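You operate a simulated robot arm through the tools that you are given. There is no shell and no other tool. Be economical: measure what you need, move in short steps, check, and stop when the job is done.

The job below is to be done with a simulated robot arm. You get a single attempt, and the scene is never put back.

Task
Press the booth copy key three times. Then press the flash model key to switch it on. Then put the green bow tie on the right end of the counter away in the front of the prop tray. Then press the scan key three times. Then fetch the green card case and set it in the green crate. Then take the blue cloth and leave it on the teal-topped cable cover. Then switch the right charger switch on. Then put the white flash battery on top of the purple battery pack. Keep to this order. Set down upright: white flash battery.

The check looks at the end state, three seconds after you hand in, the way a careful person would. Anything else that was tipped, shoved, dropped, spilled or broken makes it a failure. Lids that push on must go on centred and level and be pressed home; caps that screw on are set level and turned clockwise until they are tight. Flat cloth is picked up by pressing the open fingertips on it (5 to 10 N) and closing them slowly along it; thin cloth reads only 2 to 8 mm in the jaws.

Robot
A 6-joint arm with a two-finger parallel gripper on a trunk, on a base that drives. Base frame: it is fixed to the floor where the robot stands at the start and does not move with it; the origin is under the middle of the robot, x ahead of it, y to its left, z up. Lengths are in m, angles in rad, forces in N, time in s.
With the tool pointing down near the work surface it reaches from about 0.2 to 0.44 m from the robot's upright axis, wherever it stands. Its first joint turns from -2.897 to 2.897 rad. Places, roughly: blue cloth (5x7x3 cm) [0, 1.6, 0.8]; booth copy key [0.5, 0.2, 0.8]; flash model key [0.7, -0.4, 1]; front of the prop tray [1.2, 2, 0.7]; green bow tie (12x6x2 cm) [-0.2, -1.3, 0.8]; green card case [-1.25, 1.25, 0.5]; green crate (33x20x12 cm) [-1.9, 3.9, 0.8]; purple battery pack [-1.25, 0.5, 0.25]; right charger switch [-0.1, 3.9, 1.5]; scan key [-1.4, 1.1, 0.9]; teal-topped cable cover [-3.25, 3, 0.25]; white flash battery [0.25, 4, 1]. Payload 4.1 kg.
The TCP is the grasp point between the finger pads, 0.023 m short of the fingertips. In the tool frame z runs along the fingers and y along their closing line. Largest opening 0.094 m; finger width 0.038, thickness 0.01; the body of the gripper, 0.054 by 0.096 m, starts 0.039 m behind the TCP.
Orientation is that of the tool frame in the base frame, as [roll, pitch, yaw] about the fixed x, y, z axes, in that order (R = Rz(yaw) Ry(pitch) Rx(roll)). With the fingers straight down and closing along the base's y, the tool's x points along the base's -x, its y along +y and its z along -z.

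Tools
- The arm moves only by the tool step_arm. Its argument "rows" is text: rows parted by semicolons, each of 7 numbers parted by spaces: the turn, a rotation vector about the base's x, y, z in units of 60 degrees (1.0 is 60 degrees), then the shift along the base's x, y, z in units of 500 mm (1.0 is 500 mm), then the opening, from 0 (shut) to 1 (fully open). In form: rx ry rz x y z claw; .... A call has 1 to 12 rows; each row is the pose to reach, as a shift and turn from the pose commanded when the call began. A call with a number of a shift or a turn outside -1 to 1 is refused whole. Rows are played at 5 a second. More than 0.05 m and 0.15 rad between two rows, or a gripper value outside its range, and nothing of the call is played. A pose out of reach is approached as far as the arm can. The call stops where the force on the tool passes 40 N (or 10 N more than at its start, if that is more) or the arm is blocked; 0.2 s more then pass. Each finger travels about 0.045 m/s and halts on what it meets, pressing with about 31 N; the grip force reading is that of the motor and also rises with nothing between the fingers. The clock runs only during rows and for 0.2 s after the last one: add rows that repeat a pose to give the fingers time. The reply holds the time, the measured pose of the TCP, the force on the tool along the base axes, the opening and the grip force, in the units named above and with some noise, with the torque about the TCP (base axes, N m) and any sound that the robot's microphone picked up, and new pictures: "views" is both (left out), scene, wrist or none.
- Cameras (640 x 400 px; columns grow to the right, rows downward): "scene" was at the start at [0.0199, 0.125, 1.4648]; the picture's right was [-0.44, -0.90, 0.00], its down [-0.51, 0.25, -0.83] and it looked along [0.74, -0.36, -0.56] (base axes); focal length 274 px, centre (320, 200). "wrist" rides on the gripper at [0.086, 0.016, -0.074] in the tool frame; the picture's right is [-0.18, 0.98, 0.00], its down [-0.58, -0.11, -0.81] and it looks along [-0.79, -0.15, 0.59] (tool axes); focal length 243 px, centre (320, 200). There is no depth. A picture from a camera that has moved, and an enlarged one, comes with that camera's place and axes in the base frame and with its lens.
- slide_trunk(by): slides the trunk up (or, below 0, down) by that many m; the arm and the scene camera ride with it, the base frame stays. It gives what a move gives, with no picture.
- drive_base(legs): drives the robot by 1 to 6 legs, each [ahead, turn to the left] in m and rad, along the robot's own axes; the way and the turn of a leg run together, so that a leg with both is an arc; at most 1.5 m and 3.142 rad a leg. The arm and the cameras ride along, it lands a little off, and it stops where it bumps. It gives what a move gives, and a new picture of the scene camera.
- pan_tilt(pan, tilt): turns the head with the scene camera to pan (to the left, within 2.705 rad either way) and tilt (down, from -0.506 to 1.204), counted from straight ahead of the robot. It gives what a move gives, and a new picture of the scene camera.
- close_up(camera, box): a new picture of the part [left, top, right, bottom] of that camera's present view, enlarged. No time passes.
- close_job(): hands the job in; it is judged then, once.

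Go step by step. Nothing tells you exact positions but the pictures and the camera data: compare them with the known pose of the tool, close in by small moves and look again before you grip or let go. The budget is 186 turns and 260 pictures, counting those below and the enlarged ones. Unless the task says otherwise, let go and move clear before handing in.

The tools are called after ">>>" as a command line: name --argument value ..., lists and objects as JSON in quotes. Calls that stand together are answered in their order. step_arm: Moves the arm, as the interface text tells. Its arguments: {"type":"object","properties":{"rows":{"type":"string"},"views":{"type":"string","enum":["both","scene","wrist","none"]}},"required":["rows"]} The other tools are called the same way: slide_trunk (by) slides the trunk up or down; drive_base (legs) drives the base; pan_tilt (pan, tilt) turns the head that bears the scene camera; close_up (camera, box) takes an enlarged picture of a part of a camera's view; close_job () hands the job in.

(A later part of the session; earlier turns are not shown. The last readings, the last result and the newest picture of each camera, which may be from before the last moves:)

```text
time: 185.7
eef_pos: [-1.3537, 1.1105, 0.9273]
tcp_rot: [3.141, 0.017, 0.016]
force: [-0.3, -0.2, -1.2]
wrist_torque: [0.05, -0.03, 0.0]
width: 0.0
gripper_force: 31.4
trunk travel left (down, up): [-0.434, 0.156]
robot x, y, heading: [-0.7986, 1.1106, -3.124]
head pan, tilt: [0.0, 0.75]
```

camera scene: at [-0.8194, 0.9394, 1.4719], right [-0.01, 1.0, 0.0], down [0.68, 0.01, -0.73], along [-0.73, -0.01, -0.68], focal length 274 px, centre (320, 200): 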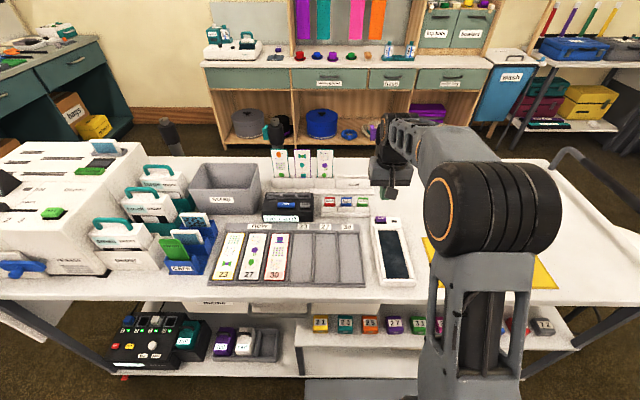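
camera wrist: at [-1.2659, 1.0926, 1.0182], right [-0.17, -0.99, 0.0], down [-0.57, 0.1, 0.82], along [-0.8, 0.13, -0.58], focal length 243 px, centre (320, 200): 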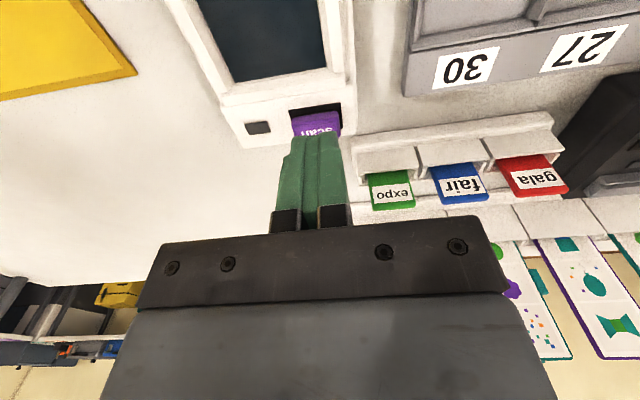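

>>> step_arm --rows "0 0 0 0 0 -0.004 0;0 0 0 0 0 -0.008 0;0 0 0 0 0 -0.012 0;0 0 0 0 0 -0.016 0" --views "wrist"

```text
time: 186.7
eef_pos: [-1.3533, 1.1095, 0.9183]
tcp_rot: [-3.14, 0.014, 0.017]
force: [-0.5, 0.8, -0.2]
wrist_torque: [-0.01, 0.0, -0.03]
width: 0.0
gripper_force: 31.3
trunk travel left (down, up): [-0.434, 0.156]
robot x, y, heading: [-0.7955, 1.1091, -3.126]
head pan, tilt: [0.0, 0.75]
camera wrist: at [-1.2646, 1.0932, 0.9931], right [-0.17, -0.99, 0.0], down [-0.57, 0.1, 0.82], along [-0.8, 0.13, -0.58], focal length 243 px, centre (320, 200)
```

wrist: 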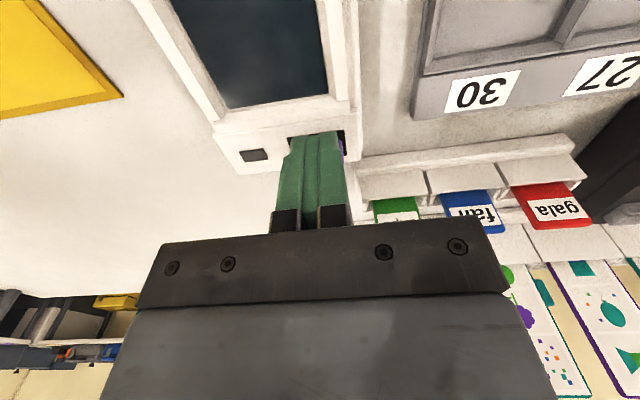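

>>> step_arm --rows "0 0 0 0 -0.004 -0.004 0;0 0 0 0 -0.004 -0.008 0;0 0 0 0 -0.004 -0.012 0;0 0 0 0 -0.004 -0.016 0" --views "none"

```text
time: 187.7
eef_pos: [-1.3527, 1.1072, 0.9106]
tcp_rot: [3.14, 0.019, 0.016]
force: [0.7, 3.0, 8.7]
wrist_torque: [0.08, 0.03, 0.01]
width: 0.0
gripper_force: 31.0
trunk travel left (down, up): [-0.434, 0.156]
robot x, y, heading: [-0.8011, 1.1077, -3.126]
head pan, tilt: [0.0, 0.75]
heard: click
```

First scan click. Repeating.

>>> step_arm --rows "0 0 0 0 0 0.015 0;0 0 0 0 0 0.03 0;0 0 0 0 0 0.03 0;0 0 0 0 0 0.015 0;0 0 0 0 0 0.006 0;0 0 0 0 0 0.002 0;0 0 0 0 0 0 0" --views "none"

>>> step_arm --rows "0 0 0 0 0 0.015 0;0 0 0 0 0 0.03 0;0 0 0 0 0 0.03 0;0 0 0 0 0 0.015 0;0 0 0 0 0 0.006 0;0 0 0 0 0 0.002 0;0 0 0 0 0 0 0" --views "none"

>>> step_arm --rows "0 0 0 0 0 0.04 0;0 0 0 0 0 0.12 0;0 0 0 0 0 0.2 0;0 0 0 0.04 0 0.28 0;0 0 0 0.1 0 0.36 0;0 0 0 0.18 0 0.42 0;0 0 0 0.27 0 0.44 0;0 0 0 0.36 0 0.46 0" --views "scene"

```text
time: 189.3
eef_pos: [-1.3521, 1.108, 0.9112]
tcp_rot: [3.139, 0.019, 0.017]
force: [-0.1, -1.2, 9.4]
wrist_torque: [-0.03, 0.05, 0.0]
width: 0.0002
gripper_force: 30.5
trunk travel left (down, up): [-0.434, 0.156]
robot x, y, heading: [-0.8016, 1.1093, -3.129]
head pan, tilt: [0.0, 0.75]
heard: click
```

```text
time: 190.9
eef_pos: [-1.3518, 1.1071, 0.9116]
tcp_rot: [3.14, 0.02, 0.015]
force: [1.0, 2.5, 11.0]
wrist_torque: [0.06, 0.01, 0.04]
width: 0.0
gripper_force: 30.8
trunk travel left (down, up): [-0.434, 0.156]
robot x, y, heading: [-0.7997, 1.1087, -3.131]
head pan, tilt: [0.0, 0.75]
heard: click
```

```text
time: 192.7
eef_pos: [-1.1707, 1.1061, 1.1411]
tcp_rot: [3.142, 0.016, 0.016]
force: [0.0, -0.1, 0.3]
wrist_torque: [0.02, -0.01, 0.0]
width: 0.0001
gripper_force: 30.7
trunk travel left (down, up): [-0.434, 0.156]
robot x, y, heading: [-0.7994, 1.1091, -3.13]
head pan, tilt: [0.0, 0.75]
camera scene: at [-0.8188, 0.9393, 1.4718], right [-0.01, 1.0, 0.0], down [0.68, 0.01, -0.73], along [-0.73, -0.01, -0.68], focal length 274 px, centre (320, 200)
```

scene: 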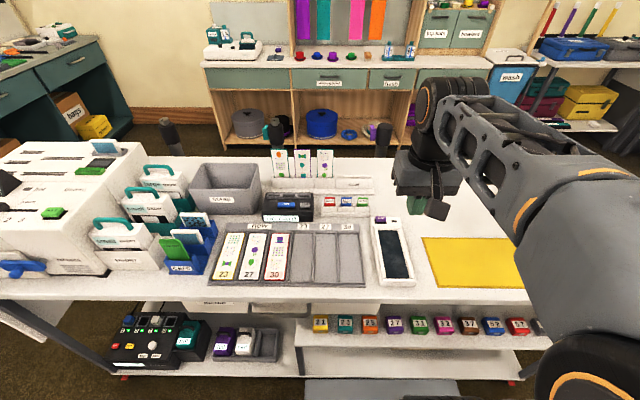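

Three scan clicks. Now the row of small cases on the middle shelf, which I'll zoom to find the green card case.

>>> close_up --camera "scene" --box '[290, 290, 560, 380]'

>>> slide_trunk --by -0.4

>>> pan_tilt --pan -0.3 --tilt 0.75

```text
2.37 times, centred on (425, 335) of scene
camera zoom: at [-0.8188, 0.9393, 1.4718], right [-0.01, 1.0, 0.0], down [0.68, 0.01, -0.73], along [-0.73, -0.01, -0.68], focal length 649 px, centre (71, -120)
```

zoom: 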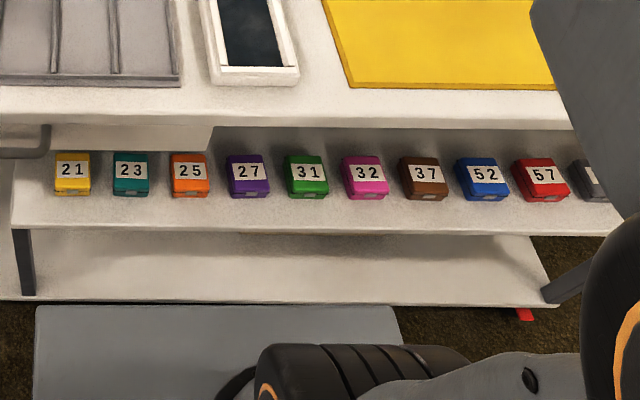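

```text
time: 194.9
eef_pos: [-1.1717, 1.1061, 0.9036]
tcp_rot: [3.141, 0.027, 0.015]
force: [1.4, -0.5, 11.3]
wrist_torque: [0.01, -0.02, 0.01]
width: 0.0
gripper_force: 31.3
trunk travel left (down, up): [-0.191, 0.399]
robot x, y, heading: [-0.7973, 1.1119, -3.133]
head pan, tilt: [0.0, 0.75]
stopped: the force on the tool passed its limit (the readings are from after the stop); the commanded pose is now the measured one
```

```text
time: 195.7
eef_pos: [-1.1713, 1.1061, 0.9034]
tcp_rot: [3.139, 0.029, 0.015]
force: [2.6, -0.8, 12.7]
wrist_torque: [0.01, -0.08, 0.06]
width: 0.0
gripper_force: 31.3
trunk travel left (down, up): [-0.191, 0.399]
robot x, y, heading: [-0.7981, 1.11, -3.132]
head pan, tilt: [-0.3, 0.75]
camera scene: at [-0.8149, 0.9638, 1.2285], right [0.28, 0.96, 0.0], down [0.65, -0.19, -0.73], along [-0.7, 0.21, -0.68], focal length 274 px, centre (320, 200)
```

scene: 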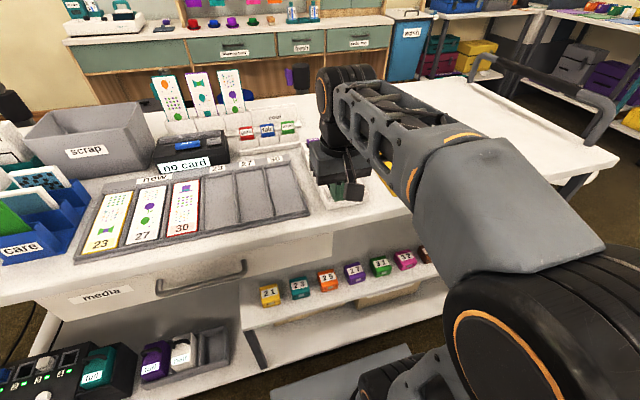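

I lowered the trunk carelessly with the gripper over the scanner, so it pressed lightly on it (about 11 N). I'll raise straight up at once and check.

>>> slide_trunk --by 0.15

>>> step_arm --rows "0 0 0 0.08 0 0.03 0;0 0 0 0.16 0 0.06 0;0 0 0 0.17 0.06 0.08 0;0 0 0 0.19 0.14 0.08 0;0 0 0 0.22 0.22 0.08 0;0 0 0 0.26 0.3 0.08 0;0 0 0 0.3 0.38 0.08 0;0 0 0 0.36 0.44 0.08 0" --views "scene"

```text
time: 197.5
eef_pos: [-1.1718, 1.1062, 1.0518]
tcp_rot: [3.141, 0.025, 0.015]
force: [-0.6, -0.1, 0.8]
wrist_torque: [0.0, 0.01, -0.03]
width: 0.0
gripper_force: 30.7
trunk travel left (down, up): [-0.341, 0.249]
robot x, y, heading: [-0.7977, 1.1077, -3.128]
head pan, tilt: [-0.3, 0.75]
```

```text
time: 199.3
eef_pos: [-0.9906, 1.3265, 1.0914]
tcp_rot: [3.14, 0.027, 0.015]
force: [1.1, -0.5, 0.1]
wrist_torque: [-0.02, -0.01, -0.01]
width: 0.0
gripper_force: 31.1
trunk travel left (down, up): [-0.341, 0.249]
robot x, y, heading: [-0.8042, 1.1095, -3.13]
head pan, tilt: [-0.3, 0.75]
camera scene: at [-0.8158, 0.9641, 1.3785], right [0.28, 0.96, 0.0], down [0.65, -0.19, -0.73], along [-0.7, 0.21, -0.68], focal length 274 px, centre (320, 200)
```

scene: 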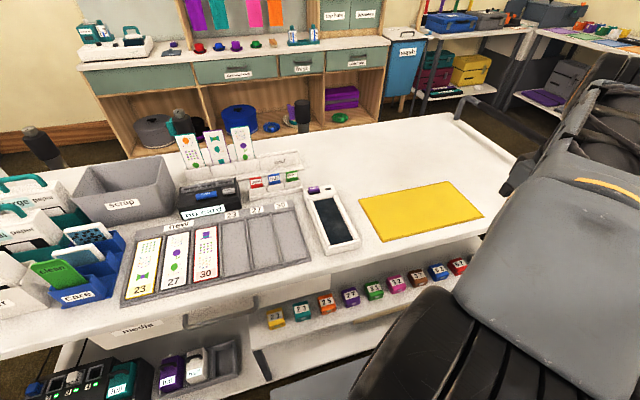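

The scanner looks undisturbed. The green case (31) is at about (-1.235, 1.288, 0.49) under the cart top, so I'll reach it with the gripper tilted 45°. First I back off diagonally and lower the trunk with the arm clear of the cart.

>>> drive_base --legs '[[0, -0.42], [-0.2, 0]]'

>>> pan_tilt --pan 0.0 --tilt 0.6

```text
time: 202.1
eef_pos: [-0.7045, 1.307, 1.0908]
tcp_rot: [3.141, 0.026, -0.398]
force: [0.5, 0.9, 1.0]
wrist_torque: [-0.01, -0.05, 0.02]
width: 0.0
gripper_force: 30.8
trunk travel left (down, up): [-0.341, 0.249]
robot x, y, heading: [-0.6173, 1.0298, 2.738]
head pan, tilt: [-0.3, 0.75]
camera scene: at [-0.688, 0.9047, 1.3785], right [0.65, 0.76, 0.0], down [0.52, -0.44, -0.73], along [-0.56, 0.47, -0.68], focal length 274 px, centre (320, 200)
```

scene: 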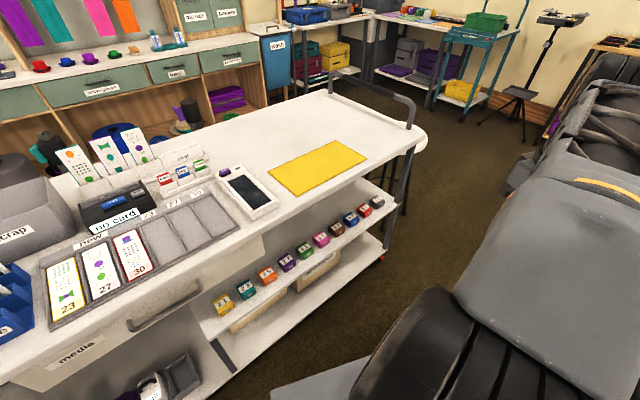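

```text
time: 202.9
eef_pos: [-0.7041, 1.3072, 1.0929]
tcp_rot: [3.142, 0.027, -0.402]
force: [0.2, 0.6, 0.4]
wrist_torque: [0.0, 0.01, -0.04]
width: 0.0
gripper_force: 30.7
trunk travel left (down, up): [-0.341, 0.249]
robot x, y, heading: [-0.6166, 1.0334, 2.738]
head pan, tilt: [0.0, 0.6]
camera scene: at [-0.7059, 0.8858, 1.3913], right [0.39, 0.92, 0.0], down [0.52, -0.22, -0.82], along [-0.76, 0.32, -0.57], focal length 274 px, centre (320, 200)
```

scene: 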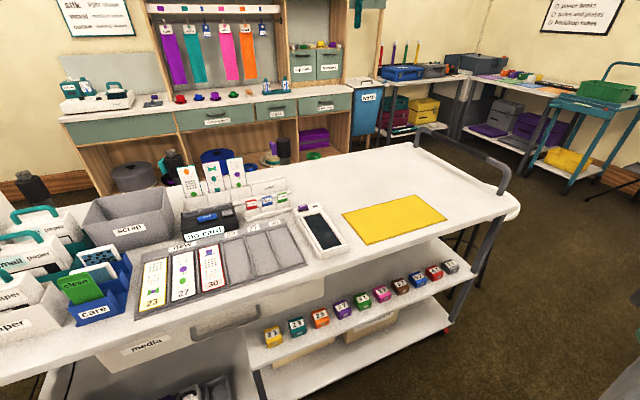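

>>> slide_trunk --by -0.32

>>> pan_tilt --pan -0.2 --tilt 0.6

>>> close_up --camera "scene" --box '[200, 180, 440, 330]'

```text
time: 206.1
eef_pos: [-0.7034, 1.3079, 0.7714]
tcp_rot: [3.138, 0.025, -0.4]
force: [0.0, 0.2, -0.9]
wrist_torque: [0.0, 0.04, 0.0]
width: 0.0
gripper_force: 31.0
trunk travel left (down, up): [-0.021, 0.569]
robot x, y, heading: [-0.6191, 1.0282, 2.737]
head pan, tilt: [0.0, 0.6]
```

```text
time: 206.8
eef_pos: [-0.7049, 1.3078, 0.7721]
tcp_rot: [3.14, 0.026, -0.4]
force: [0.4, 0.1, 0.1]
wrist_torque: [0.0, -0.01, 0.03]
width: 0.0
gripper_force: 31.6
trunk travel left (down, up): [-0.021, 0.569]
robot x, y, heading: [-0.6175, 1.0302, 2.737]
head pan, tilt: [-0.201, 0.6]
camera scene: at [-0.6974, 0.9013, 1.0714], right [0.57, 0.82, 0.0], down [0.47, -0.32, -0.83], along [-0.68, 0.47, -0.56], focal length 274 px, centre (320, 200)
```

scene: 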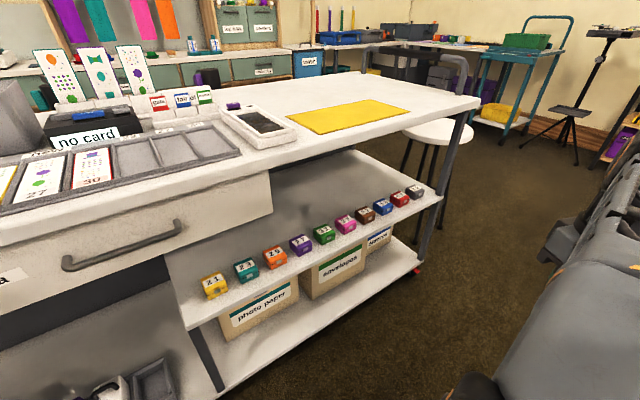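

```text
2.67 times, centred on (320, 255) of scene
camera zoom: at [-0.6974, 0.9013, 1.0714], right [0.57, 0.82, 0.0], down [0.47, -0.32, -0.83], along [-0.68, 0.47, -0.56], focal length 730 px, centre (320, 53)
```

zoom: 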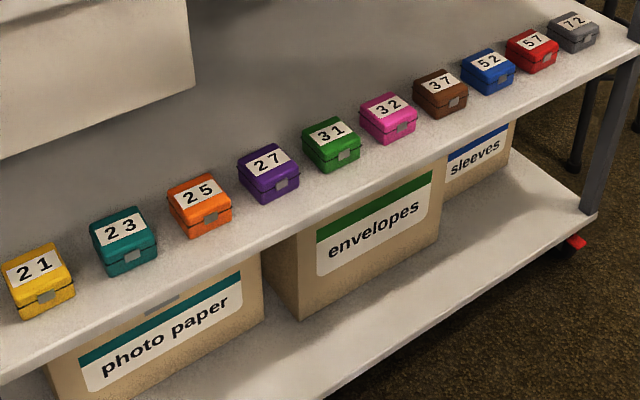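

>>> step_arm --rows "0 0 0.13 -0.06 0 0 0.3;0 0 0.26 -0.12 -0.01 -0.04 0.6;0 0 0.382 -0.18 -0.02 -0.08 0.78;0 0 0.382 -0.24 -0.03 -0.12 0.78" --views "none"

>>> step_arm --rows "0 0.13 0 0 0 -0.03 0.78;0 0.26 0 0 0 -0.06 0.78;0 0.39 0 0 0 -0.09 0.78;0 0.52 0 0 0 -0.12 0.78;0 0.65 0 0 0 -0.15 0.78;0 0.73 0 0 0 -0.17 0.78"

```text
time: 207.8
eef_pos: [-0.8244, 1.291, 0.713]
tcp_rot: [3.14, 0.027, 0.001]
force: [0.4, -0.6, -0.2]
wrist_torque: [0.01, 0.0, 0.02]
width: 0.0732
gripper_force: 0.0
trunk travel left (down, up): [-0.021, 0.569]
robot x, y, heading: [-0.6155, 1.0327, 2.739]
head pan, tilt: [-0.201, 0.6]
```

```text
time: 209.2
eef_pos: [-0.8223, 1.2912, 0.6274]
tcp_rot: [-3.14, 0.792, 0.0]
force: [0.3, -0.4, 0.9]
wrist_torque: [0.01, 0.0, -0.01]
width: 0.0731
gripper_force: 0.1
trunk travel left (down, up): [-0.021, 0.569]
robot x, y, heading: [-0.6182, 1.0344, 2.737]
head pan, tilt: [-0.201, 0.6]
camera scene: at [-0.6974, 0.9012, 1.0714], right [0.57, 0.82, 0.0], down [0.47, -0.32, -0.83], along [-0.68, 0.47, -0.56], focal length 274 px, centre (320, 200)
camera wrist: at [-0.7083, 1.2744, 0.6187], right [-0.13, -0.98, 0.13], down [0.17, 0.11, 0.98], along [-0.98, 0.15, 0.15], focal length 243 px, centre (320, 200)
```

scene: 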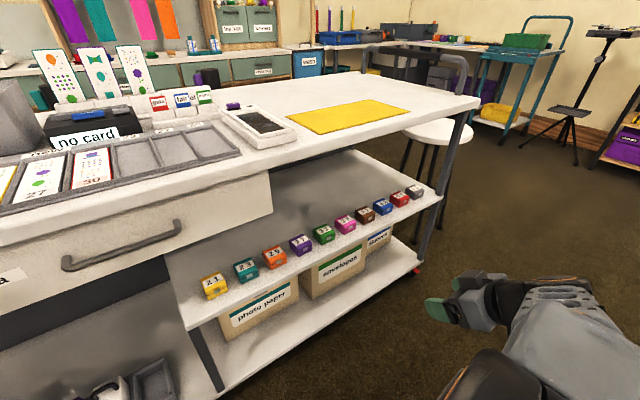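
wrist: 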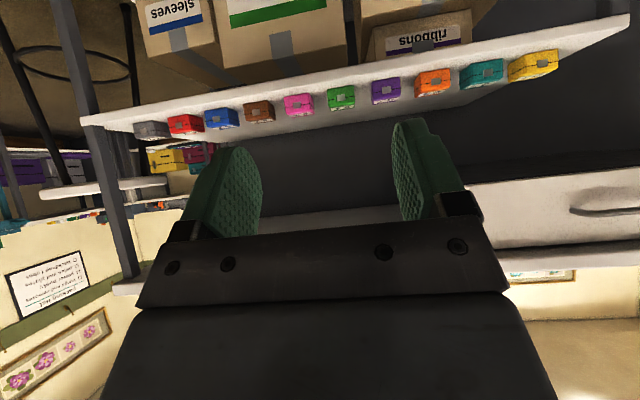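

The 45° tilt works and the wrist view shows the green case ahead. I'll move to a pre-grasp on the 45° line.

>>> step_arm --rows "0 0 0 -0.096 -0.003 0 0.78;0 0 0 -0.192 -0.006 0 0.78;0 0 0 -0.288 -0.009 0 0.78;0 0 0 -0.384 -0.012 0 0.78;0 0 0 -0.48 -0.014 0 0.78;0 0 0 -0.56 -0.014 0 0.78;0 0 0 -0.56 -0.014 0 0.78"

```text
time: 210.8
eef_pos: [-1.1037, 1.2849, 0.6262]
tcp_rot: [-3.14, 0.79, 0.0]
force: [-0.7, 0.2, 0.2]
wrist_torque: [0.0, -0.03, -0.01]
width: 0.0734
gripper_force: 0.1
trunk travel left (down, up): [-0.021, 0.569]
robot x, y, heading: [-0.6152, 1.0334, 2.736]
head pan, tilt: [-0.201, 0.6]
camera scene: at [-0.6974, 0.9013, 1.0714], right [0.57, 0.82, 0.0], down [0.47, -0.32, -0.83], along [-0.68, 0.47, -0.56], focal length 274 px, centre (320, 200)
camera wrist: at [-0.9893, 1.2672, 0.6183], right [-0.13, -0.98, 0.13], down [0.16, 0.11, 0.98], along [-0.98, 0.15, 0.15], focal length 243 px, centre (320, 200)
```

scene: 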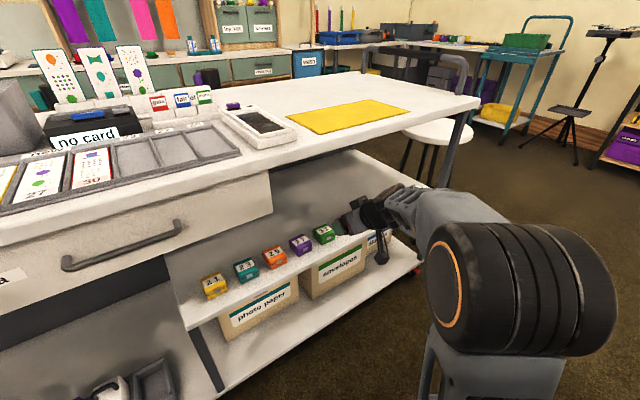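
wrist: 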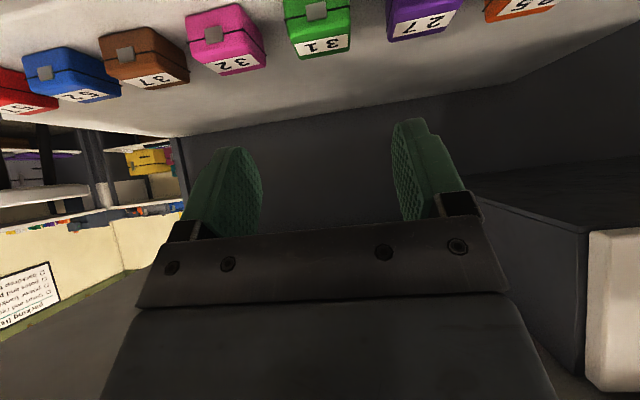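

>>> step_arm --rows "0 0 0 -0.05 -0.002 -0.05 0.78;0 0 0 -0.1 -0.003 -0.1 0.78;0 0 0 -0.15 -0.004 -0.15 0.78;0 0 0 -0.18 -0.004 -0.18 0.78;0 0 0 -0.18 -0.004 -0.18 0.78"

```text
time: 212.0
eef_pos: [-1.1955, 1.2844, 0.5358]
tcp_rot: [-3.142, 0.79, 0.001]
force: [-0.8, 0.6, -0.4]
wrist_torque: [-0.02, 0.01, -0.01]
width: 0.0732
gripper_force: 0.0
trunk travel left (down, up): [-0.021, 0.569]
robot x, y, heading: [-0.6174, 1.0341, 2.74]
head pan, tilt: [-0.201, 0.6]
camera scene: at [-0.6974, 0.9013, 1.0714], right [0.57, 0.82, 0.0], down [0.47, -0.32, -0.83], along [-0.68, 0.47, -0.56], focal length 274 px, centre (320, 200)
camera wrist: at [-1.0804, 1.2661, 0.5275], right [-0.13, -0.98, 0.13], down [0.16, 0.11, 0.98], along [-0.98, 0.15, 0.15], focal length 243 px, centre (320, 200)
```

scene: 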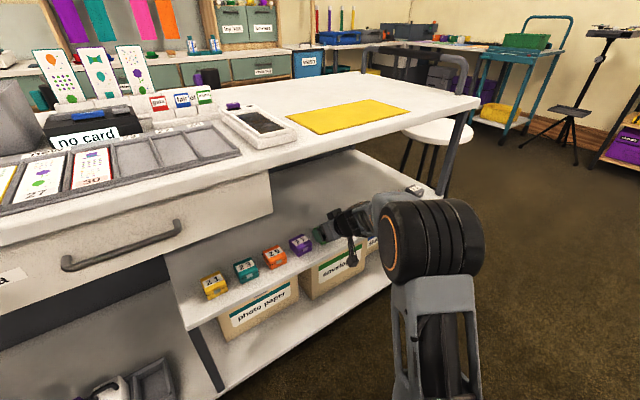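
wrist: 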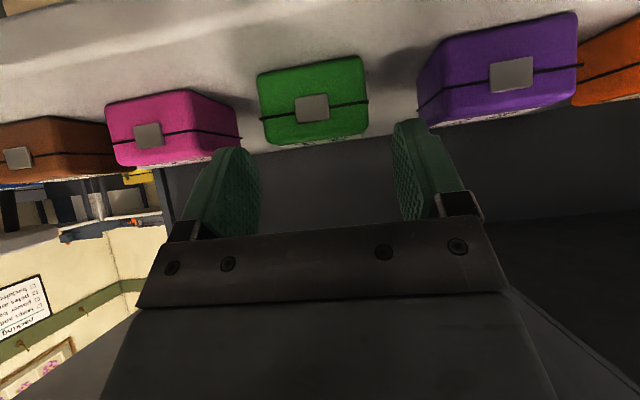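

>>> step_arm --rows "0 0 0 -0.016 -0.004 -0.014 0.78;0 0 0 -0.032 -0.006 -0.026 0.78;0 0 0 -0.032 -0.006 -0.026 0.65;0 0 0 -0.032 -0.006 -0.026 0.5;0 0 0 -0.032 -0.006 -0.026 0.35;0 0 0 -0.032 -0.006 -0.026 0.35" --views "wrist"

```text
time: 213.4
eef_pos: [-1.2113, 1.2818, 0.525]
tcp_rot: [3.141, 0.791, -0.002]
force: [-0.9, 0.6, 0.7]
wrist_torque: [0.02, 0.0, -0.01]
width: 0.0513
gripper_force: 31.2
trunk travel left (down, up): [-0.021, 0.569]
robot x, y, heading: [-0.6124, 1.0277, 2.742]
head pan, tilt: [-0.201, 0.6]
camera wrist: at [-1.0966, 1.2639, 0.5153], right [-0.13, -0.98, 0.13], down [0.16, 0.11, 0.98], along [-0.98, 0.15, 0.15], focal length 243 px, centre (320, 200)
```

wrist: 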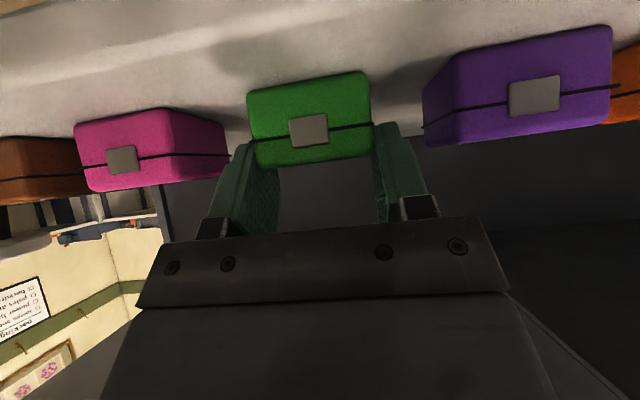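

Gripped at 51 mm. I'll lift a little and check it comes along whole.

>>> step_arm --rows "0 0 0 0 0 0.02 0.3;0 0 0 0 0 0.05 0.3;0 0 0 0.02 0 0.08 0.3;0 0 0 0.02 0 0.08 0.3" --views "wrist"

```text
time: 214.4
eef_pos: [-1.1997, 1.2797, 0.5633]
tcp_rot: [3.14, 0.792, -0.001]
force: [0.3, -0.3, -0.6]
wrist_torque: [0.02, 0.0, 0.01]
width: 0.0514
gripper_force: 31.0
trunk travel left (down, up): [-0.021, 0.569]
robot x, y, heading: [-0.6175, 1.0273, 2.736]
head pan, tilt: [-0.201, 0.6]
camera wrist: at [-1.0843, 1.2629, 0.5551], right [-0.13, -0.98, 0.13], down [0.16, 0.11, 0.98], along [-0.98, 0.15, 0.15], focal length 243 px, centre (320, 200)
```

wrist: 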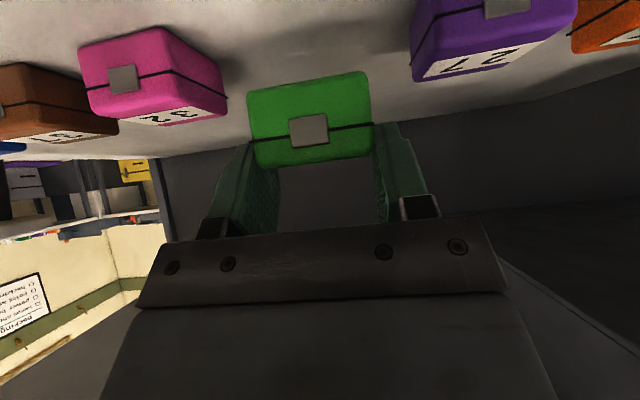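

Lifted cleanly. Backing out from under the cart top, then raising the trunk.

>>> step_arm --rows "0 0 0 0.08 0 0 0.3;0 0 0 0.16 0 0.01 0.3;0 0 0 0.24 -0.02 0.02 0.3;0 0 0 0.3 -0.06 0.03 0.3;0 0 0 0.36 -0.11 0.04 0.3;0 0 0 0.42 -0.16 0.05 0.3;0 0 0 0.48 -0.21 0.05 0.3;0 0 0 0.54 -0.23 0.05 0.3" --views "none"

>>> slide_trunk --by 0.45

>>> pan_tilt --pan -1.3 --tilt 0.8

```text
time: 216.2
eef_pos: [-0.9589, 1.1859, 0.6128]
tcp_rot: [3.138, 0.788, -0.002]
force: [-0.5, 0.0, -0.2]
wrist_torque: [0.0, 0.03, 0.03]
width: 0.0513
gripper_force: 31.1
out of reach, approached as far as the arm can: row 7, 8
trunk travel left (down, up): [-0.021, 0.569]
robot x, y, heading: [-0.6131, 1.0279, 2.74]
head pan, tilt: [-0.201, 0.6]
```

```text
refused: 0.45 is not a number from -0.4 to 0.4
```

```text
time: 217.5
eef_pos: [-0.9582, 1.1868, 0.613]
tcp_rot: [-3.141, 0.788, -0.001]
force: [0.6, -0.3, -1.2]
wrist_torque: [0.01, -0.02, -0.01]
width: 0.0509
gripper_force: 30.9
trunk travel left (down, up): [-0.021, 0.569]
robot x, y, heading: [-0.6138, 1.028, 2.737]
head pan, tilt: [-1.3, 0.799]
camera scene: at [-0.614, 0.9311, 1.0545], right [0.99, -0.13, 0.0], down [-0.09, -0.71, -0.7], along [0.09, 0.69, -0.72], focal length 274 px, centre (320, 200)
```

scene: 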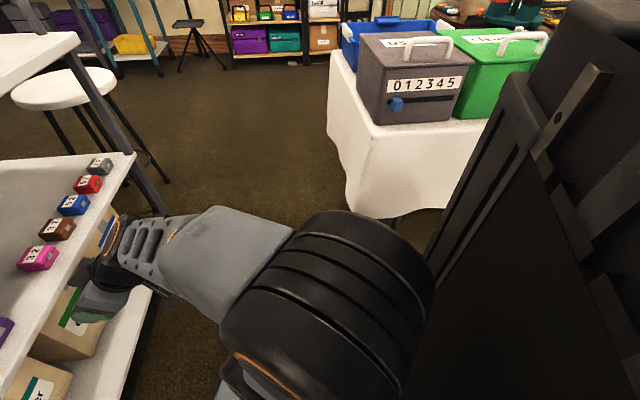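

The corridor between the cart and the white table is about 0.69 m wide, centred near x = -0.8. I'll raise the arm, line up and go through north.

>>> slide_trunk --by 0.4

>>> drive_base --legs '[[0, -1.167], [-0.28, 0], [0, 0.4], [0.46, 0], [0, -0.4]]'

>>> pan_tilt --pan -0.2 --tilt 0.7

```text
time: 221.3
eef_pos: [-0.9581, 1.1874, 1.0134]
tcp_rot: [3.14, 0.79, 0.001]
force: [-0.4, 0.7, -0.7]
wrist_torque: [-0.02, -0.03, 0.01]
width: 0.0511
gripper_force: 31.6
trunk travel left (down, up): [-0.421, 0.169]
robot x, y, heading: [-0.6137, 1.0299, 2.739]
head pan, tilt: [-1.3, 0.799]
```

```text
time: 230.9
eef_pos: [-0.7809, 1.5574, 1.014]
tcp_rot: [3.14, 0.789, -1.171]
force: [0.2, -0.2, -0.9]
wrist_torque: [-0.02, 0.02, -0.02]
width: 0.0515
gripper_force: 30.8
trunk travel left (down, up): [-0.421, 0.169]
robot x, y, heading: [-0.7931, 1.1801, 1.571]
head pan, tilt: [-1.3, 0.799]
camera scene: at [-0.8802, 1.1397, 1.4545], right [0.26, -0.96, 0.0], down [-0.69, -0.19, -0.7], along [0.67, 0.18, -0.72], focal length 274 px, centre (320, 200)
```

scene: 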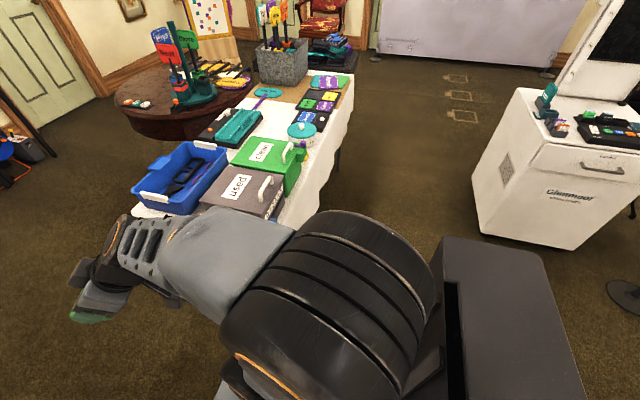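

```text
time: 232.3
eef_pos: [-0.781, 1.5581, 1.0139]
tcp_rot: [3.14, 0.79, -1.17]
force: [-0.8, -0.6, -0.5]
wrist_torque: [0.0, 0.02, 0.02]
width: 0.0514
gripper_force: 30.8
trunk travel left (down, up): [-0.421, 0.169]
robot x, y, heading: [-0.7936, 1.1836, 1.567]
head pan, tilt: [-0.201, 0.7]
camera scene: at [-0.9407, 1.2016, 1.4627], right [0.98, -0.2, 0.0], down [-0.13, -0.63, -0.76], along [0.16, 0.75, -0.64], focal length 274 px, centre (320, 200)
```

scene: 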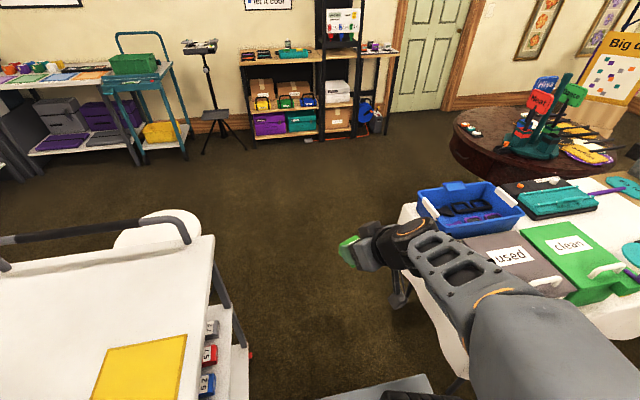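

>>> drive_base --legs '[[1.25, 0]]'

>>> pan_tilt --pan 0.5 --tilt 0.5

```text
time: 238.5
eef_pos: [-0.7947, 2.7949, 1.0131]
tcp_rot: [3.141, 0.789, -1.154]
force: [0.4, -0.1, 0.1]
wrist_torque: [0.0, 0.0, 0.0]
width: 0.0512
gripper_force: 30.7
trunk travel left (down, up): [-0.421, 0.169]
robot x, y, heading: [-0.8001, 2.4172, 1.582]
head pan, tilt: [-0.201, 0.7]
camera scene: at [-0.9473, 2.4365, 1.4627], right [0.98, -0.19, 0.0], down [-0.12, -0.63, -0.76], along [0.14, 0.75, -0.64], focal length 274 px, centre (320, 200)
```

scene: 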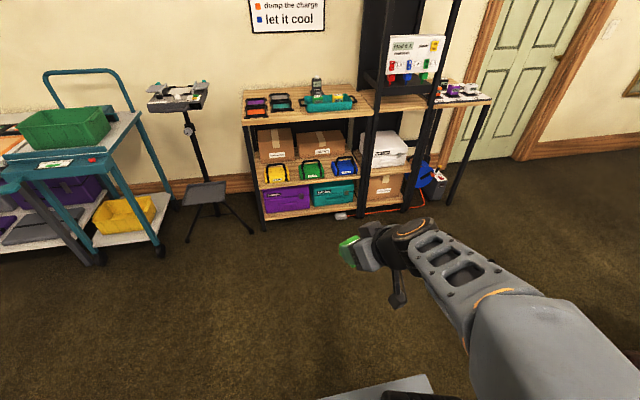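

```text
time: 239.6
eef_pos: [-0.7943, 2.7961, 1.0141]
tcp_rot: [3.138, 0.789, -1.153]
force: [-0.1, 0.1, -0.1]
wrist_torque: [-0.01, 0.01, 0.0]
width: 0.0512
gripper_force: 31.1
trunk travel left (down, up): [-0.421, 0.169]
robot x, y, heading: [-0.7983, 2.4196, 1.583]
head pan, tilt: [0.499, 0.499]
camera scene: at [-1.0077, 2.4323, 1.4804], right [0.87, 0.49, 0.0], down [0.23, -0.42, -0.88], along [-0.43, 0.77, -0.48], focal length 274 px, centre (320, 200)
```

scene: 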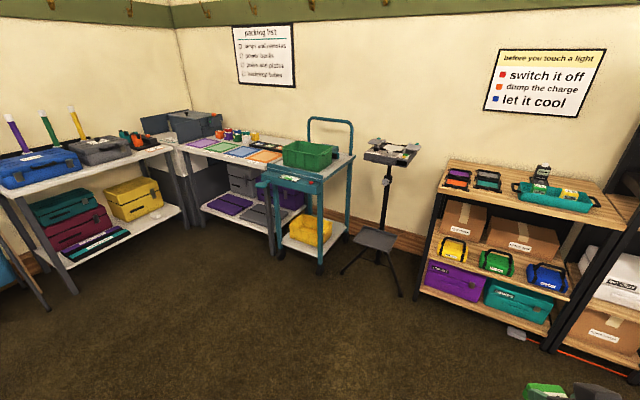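

The green crate sits on the teal trolley near (-1.95, 3.96). I'll drive closer for measurement.

>>> drive_base --legs '[[0, 0.9], [0.9, 0], [0, -0.6]]'

>>> pan_tilt --pan 0.1 --tilt 0.75

```text
time: 248.3
eef_pos: [-1.6031, 3.3243, 1.0141]
tcp_rot: [3.14, 0.789, -0.866]
force: [0.6, 0.2, -0.8]
wrist_torque: [-0.01, 0.01, -0.02]
width: 0.0512
gripper_force: 31.4
trunk travel left (down, up): [-0.421, 0.169]
robot x, y, heading: [-1.5005, 2.959, 1.875]
head pan, tilt: [0.499, 0.499]
camera scene: at [-1.7059, 2.9129, 1.4804], right [0.7, 0.72, 0.0], down [0.34, -0.33, -0.88], along [-0.63, 0.61, -0.48], focal length 274 px, centre (320, 200)
```

scene: 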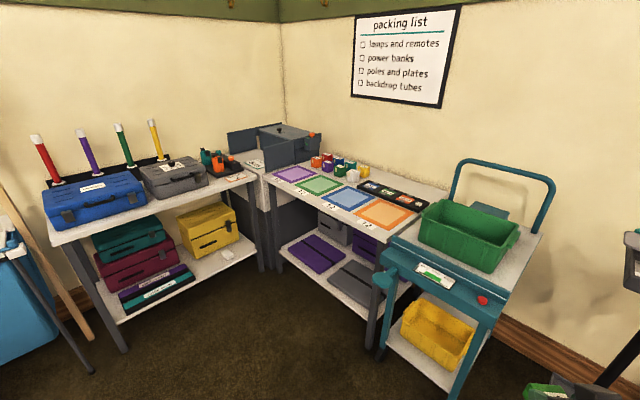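

```text
time: 249.1
eef_pos: [-1.6044, 3.3223, 1.0138]
tcp_rot: [3.14, 0.788, -0.866]
force: [0.1, -0.4, -1.0]
wrist_torque: [0.0, 0.01, -0.01]
width: 0.0512
gripper_force: 30.5
trunk travel left (down, up): [-0.421, 0.169]
robot x, y, heading: [-1.4974, 2.9571, 1.876]
head pan, tilt: [0.099, 0.75]
camera scene: at [-1.6731, 2.9259, 1.4585], right [0.92, 0.39, 0.0], down [0.27, -0.63, -0.73], along [-0.29, 0.67, -0.68], focal length 274 px, centre (320, 200)
```

scene: 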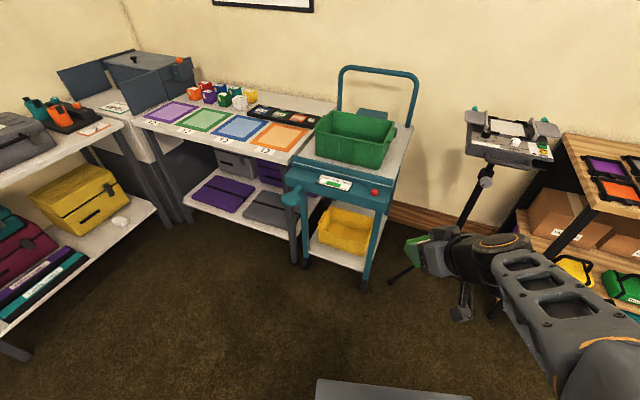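

>>> close_up --camera "scene" --box '[270, 80, 430, 210]'

```text
3.08 times, centred on (350, 145) of scene
camera zoom: at [-1.6731, 2.9259, 1.4585], right [0.92, 0.39, 0.0], down [0.27, -0.63, -0.73], along [-0.29, 0.67, -0.68], focal length 842 px, centre (228, 369)
```

zoom: 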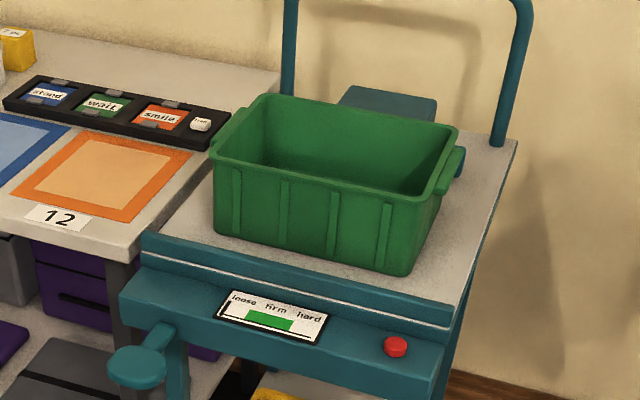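

Crate rim is at z ≈ 0.855, centred about (-1.97, 4.02), with its long axis along x. I'll approach to about (-1.7, 3.45).

>>> drive_base --legs '[[0, 0.08], [0.5, 0], [0, -0.2]]'

>>> pan_tilt --pan 0.2 --tilt 0.9

```text
time: 253.3
eef_pos: [-1.7426, 3.7947, 1.0136]
tcp_rot: [3.14, 0.79, -0.992]
force: [1.4, -0.4, 0.0]
wrist_torque: [-0.03, -0.01, 0.04]
width: 0.0512
gripper_force: 31.2
trunk travel left (down, up): [-0.421, 0.169]
robot x, y, heading: [-1.6868, 3.4246, 1.747]
head pan, tilt: [0.099, 0.75]
camera scene: at [-1.8603, 3.4103, 1.4585], right [0.96, 0.27, 0.0], down [0.19, -0.66, -0.73], along [-0.2, 0.7, -0.68], focal length 274 px, centre (320, 200)
```

scene: 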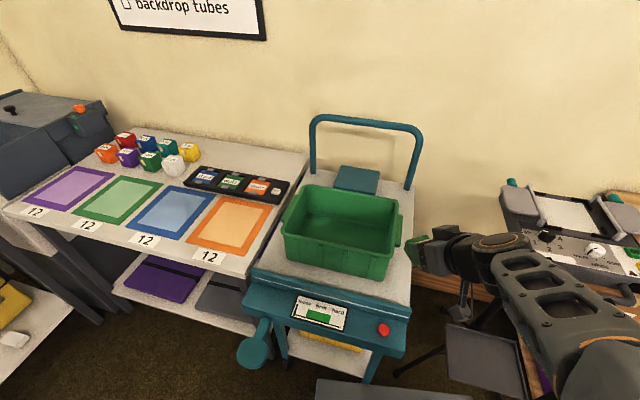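

```text
time: 254.0
eef_pos: [-1.7418, 3.7946, 1.0142]
tcp_rot: [3.14, 0.789, -0.991]
force: [0.2, 0.1, -0.6]
wrist_torque: [-0.03, 0.0, -0.01]
width: 0.0513
gripper_force: 30.8
trunk travel left (down, up): [-0.421, 0.169]
robot x, y, heading: [-1.6816, 3.4209, 1.743]
head pan, tilt: [0.201, 0.901]
camera scene: at [-1.8655, 3.4007, 1.4466], right [0.93, 0.37, 0.0], down [0.29, -0.73, -0.62], along [-0.23, 0.58, -0.78], focal length 274 px, centre (320, 200)
```

scene: 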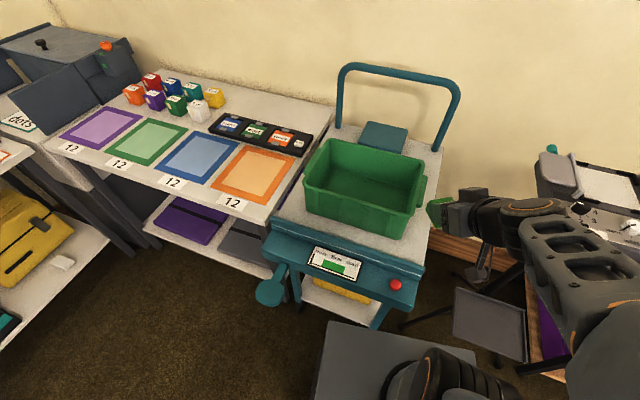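

>>> close_up --camera "scene" --box '[250, 110, 450, 320]'

```text
1.90 times, centred on (350, 215) of scene
camera zoom: at [-1.8655, 3.4007, 1.4466], right [0.93, 0.37, 0.0], down [0.29, -0.73, -0.62], along [-0.23, 0.58, -0.78], focal length 521 px, centre (263, 171)
```

zoom: 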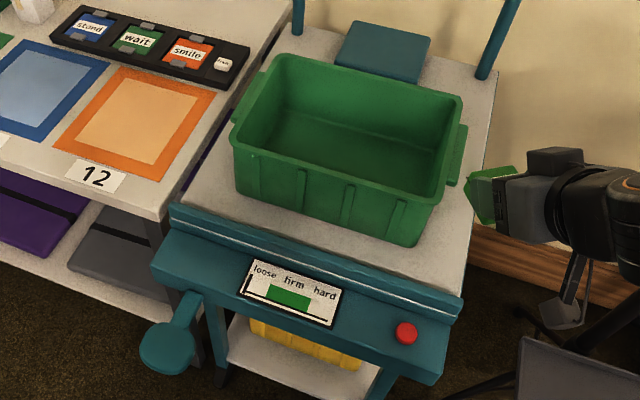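

Refined: the crate rim is at z ≈ 0.915, centred about (-1.94, 3.93), and the floor about 0.80. I'll turn the gripper's tilt to run along the crate's long axis while moving above it.

>>> step_arm --rows "0 0 0.118 -0.06 0.02 0.02 0.3;0 0 0.236 -0.12 0.05 0.02 0.3;0 0 0.354 -0.18 0.08 0.02 0.3;0 0 0.472 -0.24 0.12 0.02 0.3;0 0 0.59 -0.3 0.16 0.02 0.3;0 0 0.708 -0.36 0.2 0.02 0.3;0 0 0.826 -0.42 0.235 0.02 0.3;0 0 0.946 -0.48 0.27 0.02 0.3;0 0 0.946 -0.48 0.27 0.02 0.3"

```text
time: 256.0
eef_pos: [-1.9836, 3.9304, 1.0244]
tcp_rot: [3.139, 0.79, 0.0]
force: [0.9, 0.5, 0.1]
wrist_torque: [0.02, -0.02, 0.02]
width: 0.051
gripper_force: 31.2
trunk travel left (down, up): [-0.421, 0.169]
robot x, y, heading: [-1.6843, 3.4224, 1.744]
head pan, tilt: [0.201, 0.901]
camera scene: at [-1.8658, 3.401, 1.4465], right [0.93, 0.37, 0.0], down [0.29, -0.73, -0.62], along [-0.23, 0.58, -0.78], focal length 274 px, centre (320, 200)
camera wrist: at [-1.869, 3.9126, 1.0163], right [-0.13, -0.98, 0.13], down [0.16, 0.11, 0.98], along [-0.98, 0.15, 0.15], focal length 243 px, centre (320, 200)
```

scene: 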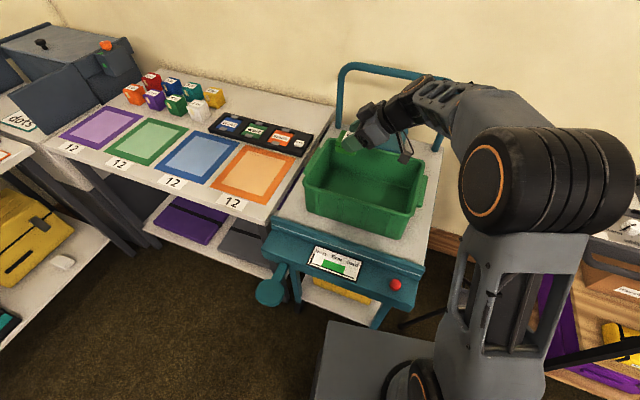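
wrist: 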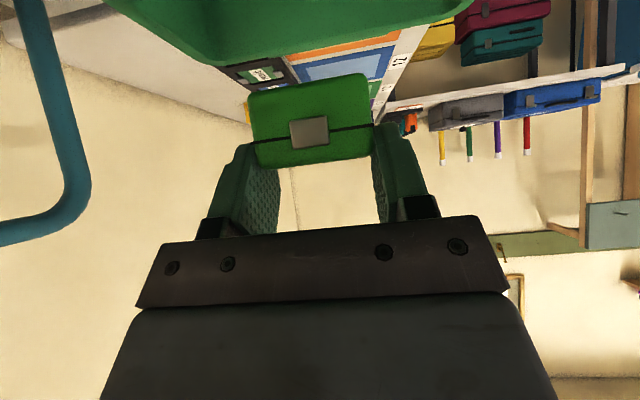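

>>> step_arm --rows "0 0 0 0 -0.006 -0.08 0.3;0 0 0 0 -0.008 -0.16 0.3;0 0 0 0 -0.008 -0.22 0.3;0 0 0 0 -0.008 -0.27 0.3;0 0 0 0 -0.008 -0.27 0.3"

```text
time: 257.2
eef_pos: [-1.9829, 3.926, 0.8884]
tcp_rot: [3.139, 0.79, -0.001]
force: [0.2, -0.1, -0.8]
wrist_torque: [0.03, -0.02, 0.0]
width: 0.0514
gripper_force: 31.4
trunk travel left (down, up): [-0.421, 0.169]
robot x, y, heading: [-1.6836, 3.4244, 1.749]
head pan, tilt: [0.201, 0.901]
camera scene: at [-1.8656, 3.4009, 1.4466], right [0.93, 0.37, 0.0], down [0.29, -0.73, -0.62], along [-0.23, 0.58, -0.78], focal length 274 px, centre (320, 200)
camera wrist: at [-1.8677, 3.9087, 0.8811], right [-0.13, -0.98, 0.13], down [0.16, 0.11, 0.98], along [-0.98, 0.15, 0.15], focal length 243 px, centre (320, 200)
```

scene: 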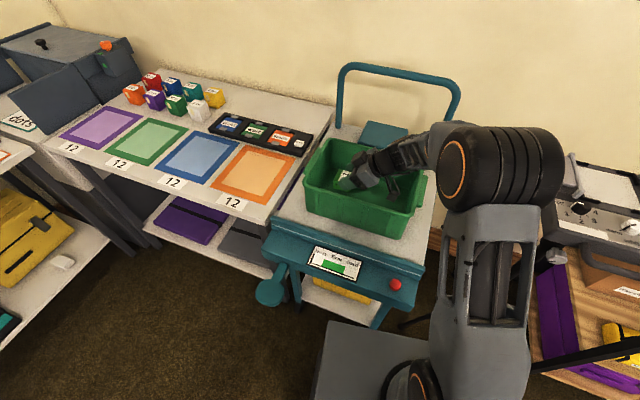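
wrist: 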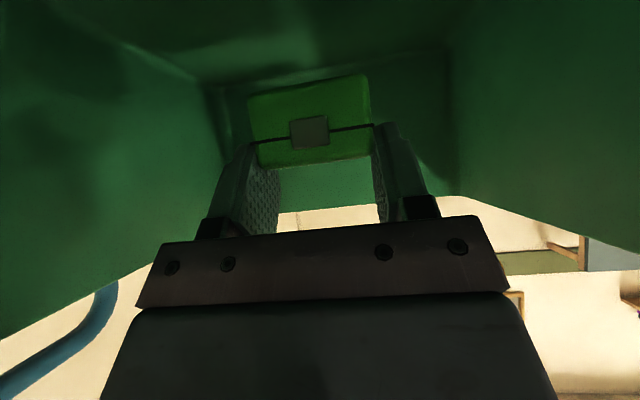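

>>> step_arm --rows "0 0 0 0 0 -0.03 0.3;0 0 0 0 0 -0.05 0.3;0 0 0 0 0 -0.06 0.3;0 0 0 0 0 -0.068 0.3;0 0 0 0 0 -0.076 0.3" --views "none"

```text
time: 258.4
eef_pos: [-1.9826, 3.9266, 0.8509]
tcp_rot: [3.14, 0.789, -0.001]
force: [0.0, -0.2, -1.1]
wrist_torque: [0.02, -0.01, -0.01]
width: 0.0514
gripper_force: 30.8
trunk travel left (down, up): [-0.421, 0.169]
robot x, y, heading: [-1.6838, 3.4236, 1.747]
head pan, tilt: [0.201, 0.901]
```

>>> step_arm --rows "0 0 0 0 0 -0.006 0.3;0 0 0 0 0 -0.012 0.3;0 0 0 0 0 -0.018 0.3;0 0 0 0 0 -0.024 0.3" --views "wrist"

```text
time: 259.4
eef_pos: [-1.9824, 3.9266, 0.841]
tcp_rot: [-3.137, 0.792, 0.003]
force: [-1.2, 1.2, 30.4]
wrist_torque: [0.03, 0.43, 0.02]
width: 0.0511
gripper_force: 31.1
trunk travel left (down, up): [-0.421, 0.169]
robot x, y, heading: [-1.6851, 3.4211, 1.746]
head pan, tilt: [0.201, 0.901]
camera wrist: at [-1.8672, 3.9085, 0.8327], right [-0.13, -0.98, 0.13], down [0.17, 0.11, 0.98], along [-0.98, 0.15, 0.15], focal length 243 px, centre (320, 200)
```

wrist: 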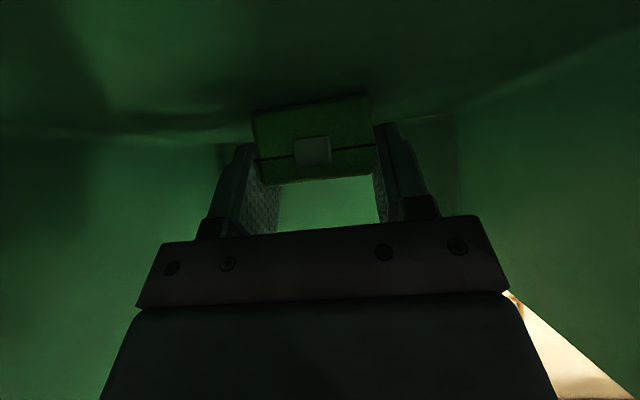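

The case is on the crate floor. Releasing and rising straight up.

>>> step_arm --rows "0 0 0 0 0 0.01 0.4;0 0 0 0 0 0.01 0.6;0 0 0 0 0 0.01 0.78;0 0 0 0 0 0.02 0.85;0 0 0 0 0 0.1 0.85;0 0 0 0 0 0.19 0.85;0 0 0 0 0 0.28 0.85;0 0 0 0 0 0.36 0.85;0 0 0 0.05 -0.05 0.4 0.6;0 0 0 0.1 -0.1 0.42 0.3" --views "scene"

```text
time: 261.6
eef_pos: [-1.9321, 3.8769, 1.0484]
tcp_rot: [3.139, 0.788, -0.002]
force: [1.1, -0.2, 0.8]
wrist_torque: [-0.02, 0.03, -0.04]
width: 0.0286
gripper_force: 0.1
trunk travel left (down, up): [-0.421, 0.169]
robot x, y, heading: [-1.6828, 3.4207, 1.746]
head pan, tilt: [0.201, 0.901]
camera scene: at [-1.8653, 3.4005, 1.4466], right [0.93, 0.37, 0.0], down [0.29, -0.73, -0.62], along [-0.23, 0.58, -0.78], focal length 274 px, centre (320, 200)
```

scene: 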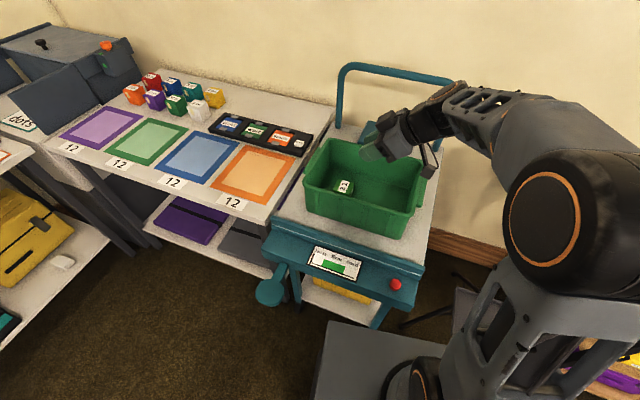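

The green case is in the crate. Next is the blue cloth on the white table. I'll set the gripper vertical and tucked, then drive back through the corridor.

>>> step_arm --rows "0 -0.13 0 0.05 -0.02 0.04 0.2;0 -0.26 0 0.11 -0.05 0.08 0.2;0 -0.39 0 0.17 -0.08 0.1 0.2;0 -0.52 0 0.23 -0.11 0.12 0.2;0 -0.63 0 0.29 -0.15 0.12 0.2;0 -0.75 0 0.34 -0.19 0.12 0.2;0 -0.75 0 0.374 -0.2 0.12 0.2" --views "none"

>>> drive_base --legs '[[-0.35, 0], [0, -2.72], [1.0, 0]]'

```text
time: 263.2
eef_pos: [-1.7466, 3.7743, 1.11]
tcp_rot: [3.138, 0.002, -0.002]
force: [-1.3, 0.7, -0.2]
wrist_torque: [-0.01, 0.02, -0.02]
width: 0.0189
gripper_force: 0.1
trunk travel left (down, up): [-0.421, 0.169]
robot x, y, heading: [-1.6862, 3.4192, 1.749]
head pan, tilt: [0.201, 0.901]
```

```text
time: 275.5
eef_pos: [-0.9673, 2.1081, 1.1089]
tcp_rot: [-3.141, 0.002, -2.726]
force: [-1.0, 0.3, -0.5]
wrist_torque: [-0.05, -0.02, 0.04]
width: 0.0188
gripper_force: 0.1
trunk travel left (down, up): [-0.421, 0.169]
robot x, y, heading: [-1.1648, 2.4056, -0.979]
head pan, tilt: [0.201, 0.901]
stopped in leg 3: the robot was blocked; the commanded pose is now the measured one
camera scene: at [-1.0078, 2.4932, 1.4466], right [-0.7, -0.71, 0.0], down [-0.56, 0.55, -0.62], along [0.44, -0.44, -0.78], focal length 274 px, centre (320, 200)
```

scene: 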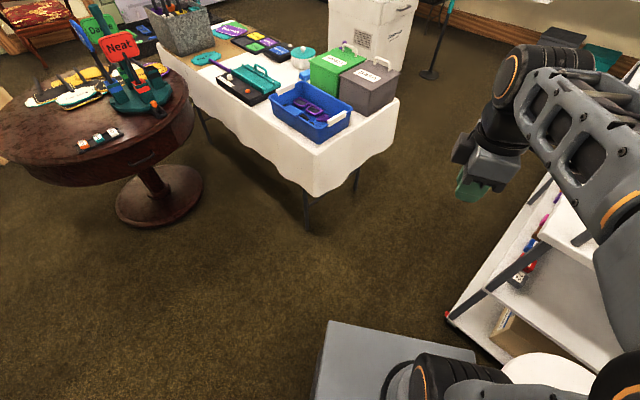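

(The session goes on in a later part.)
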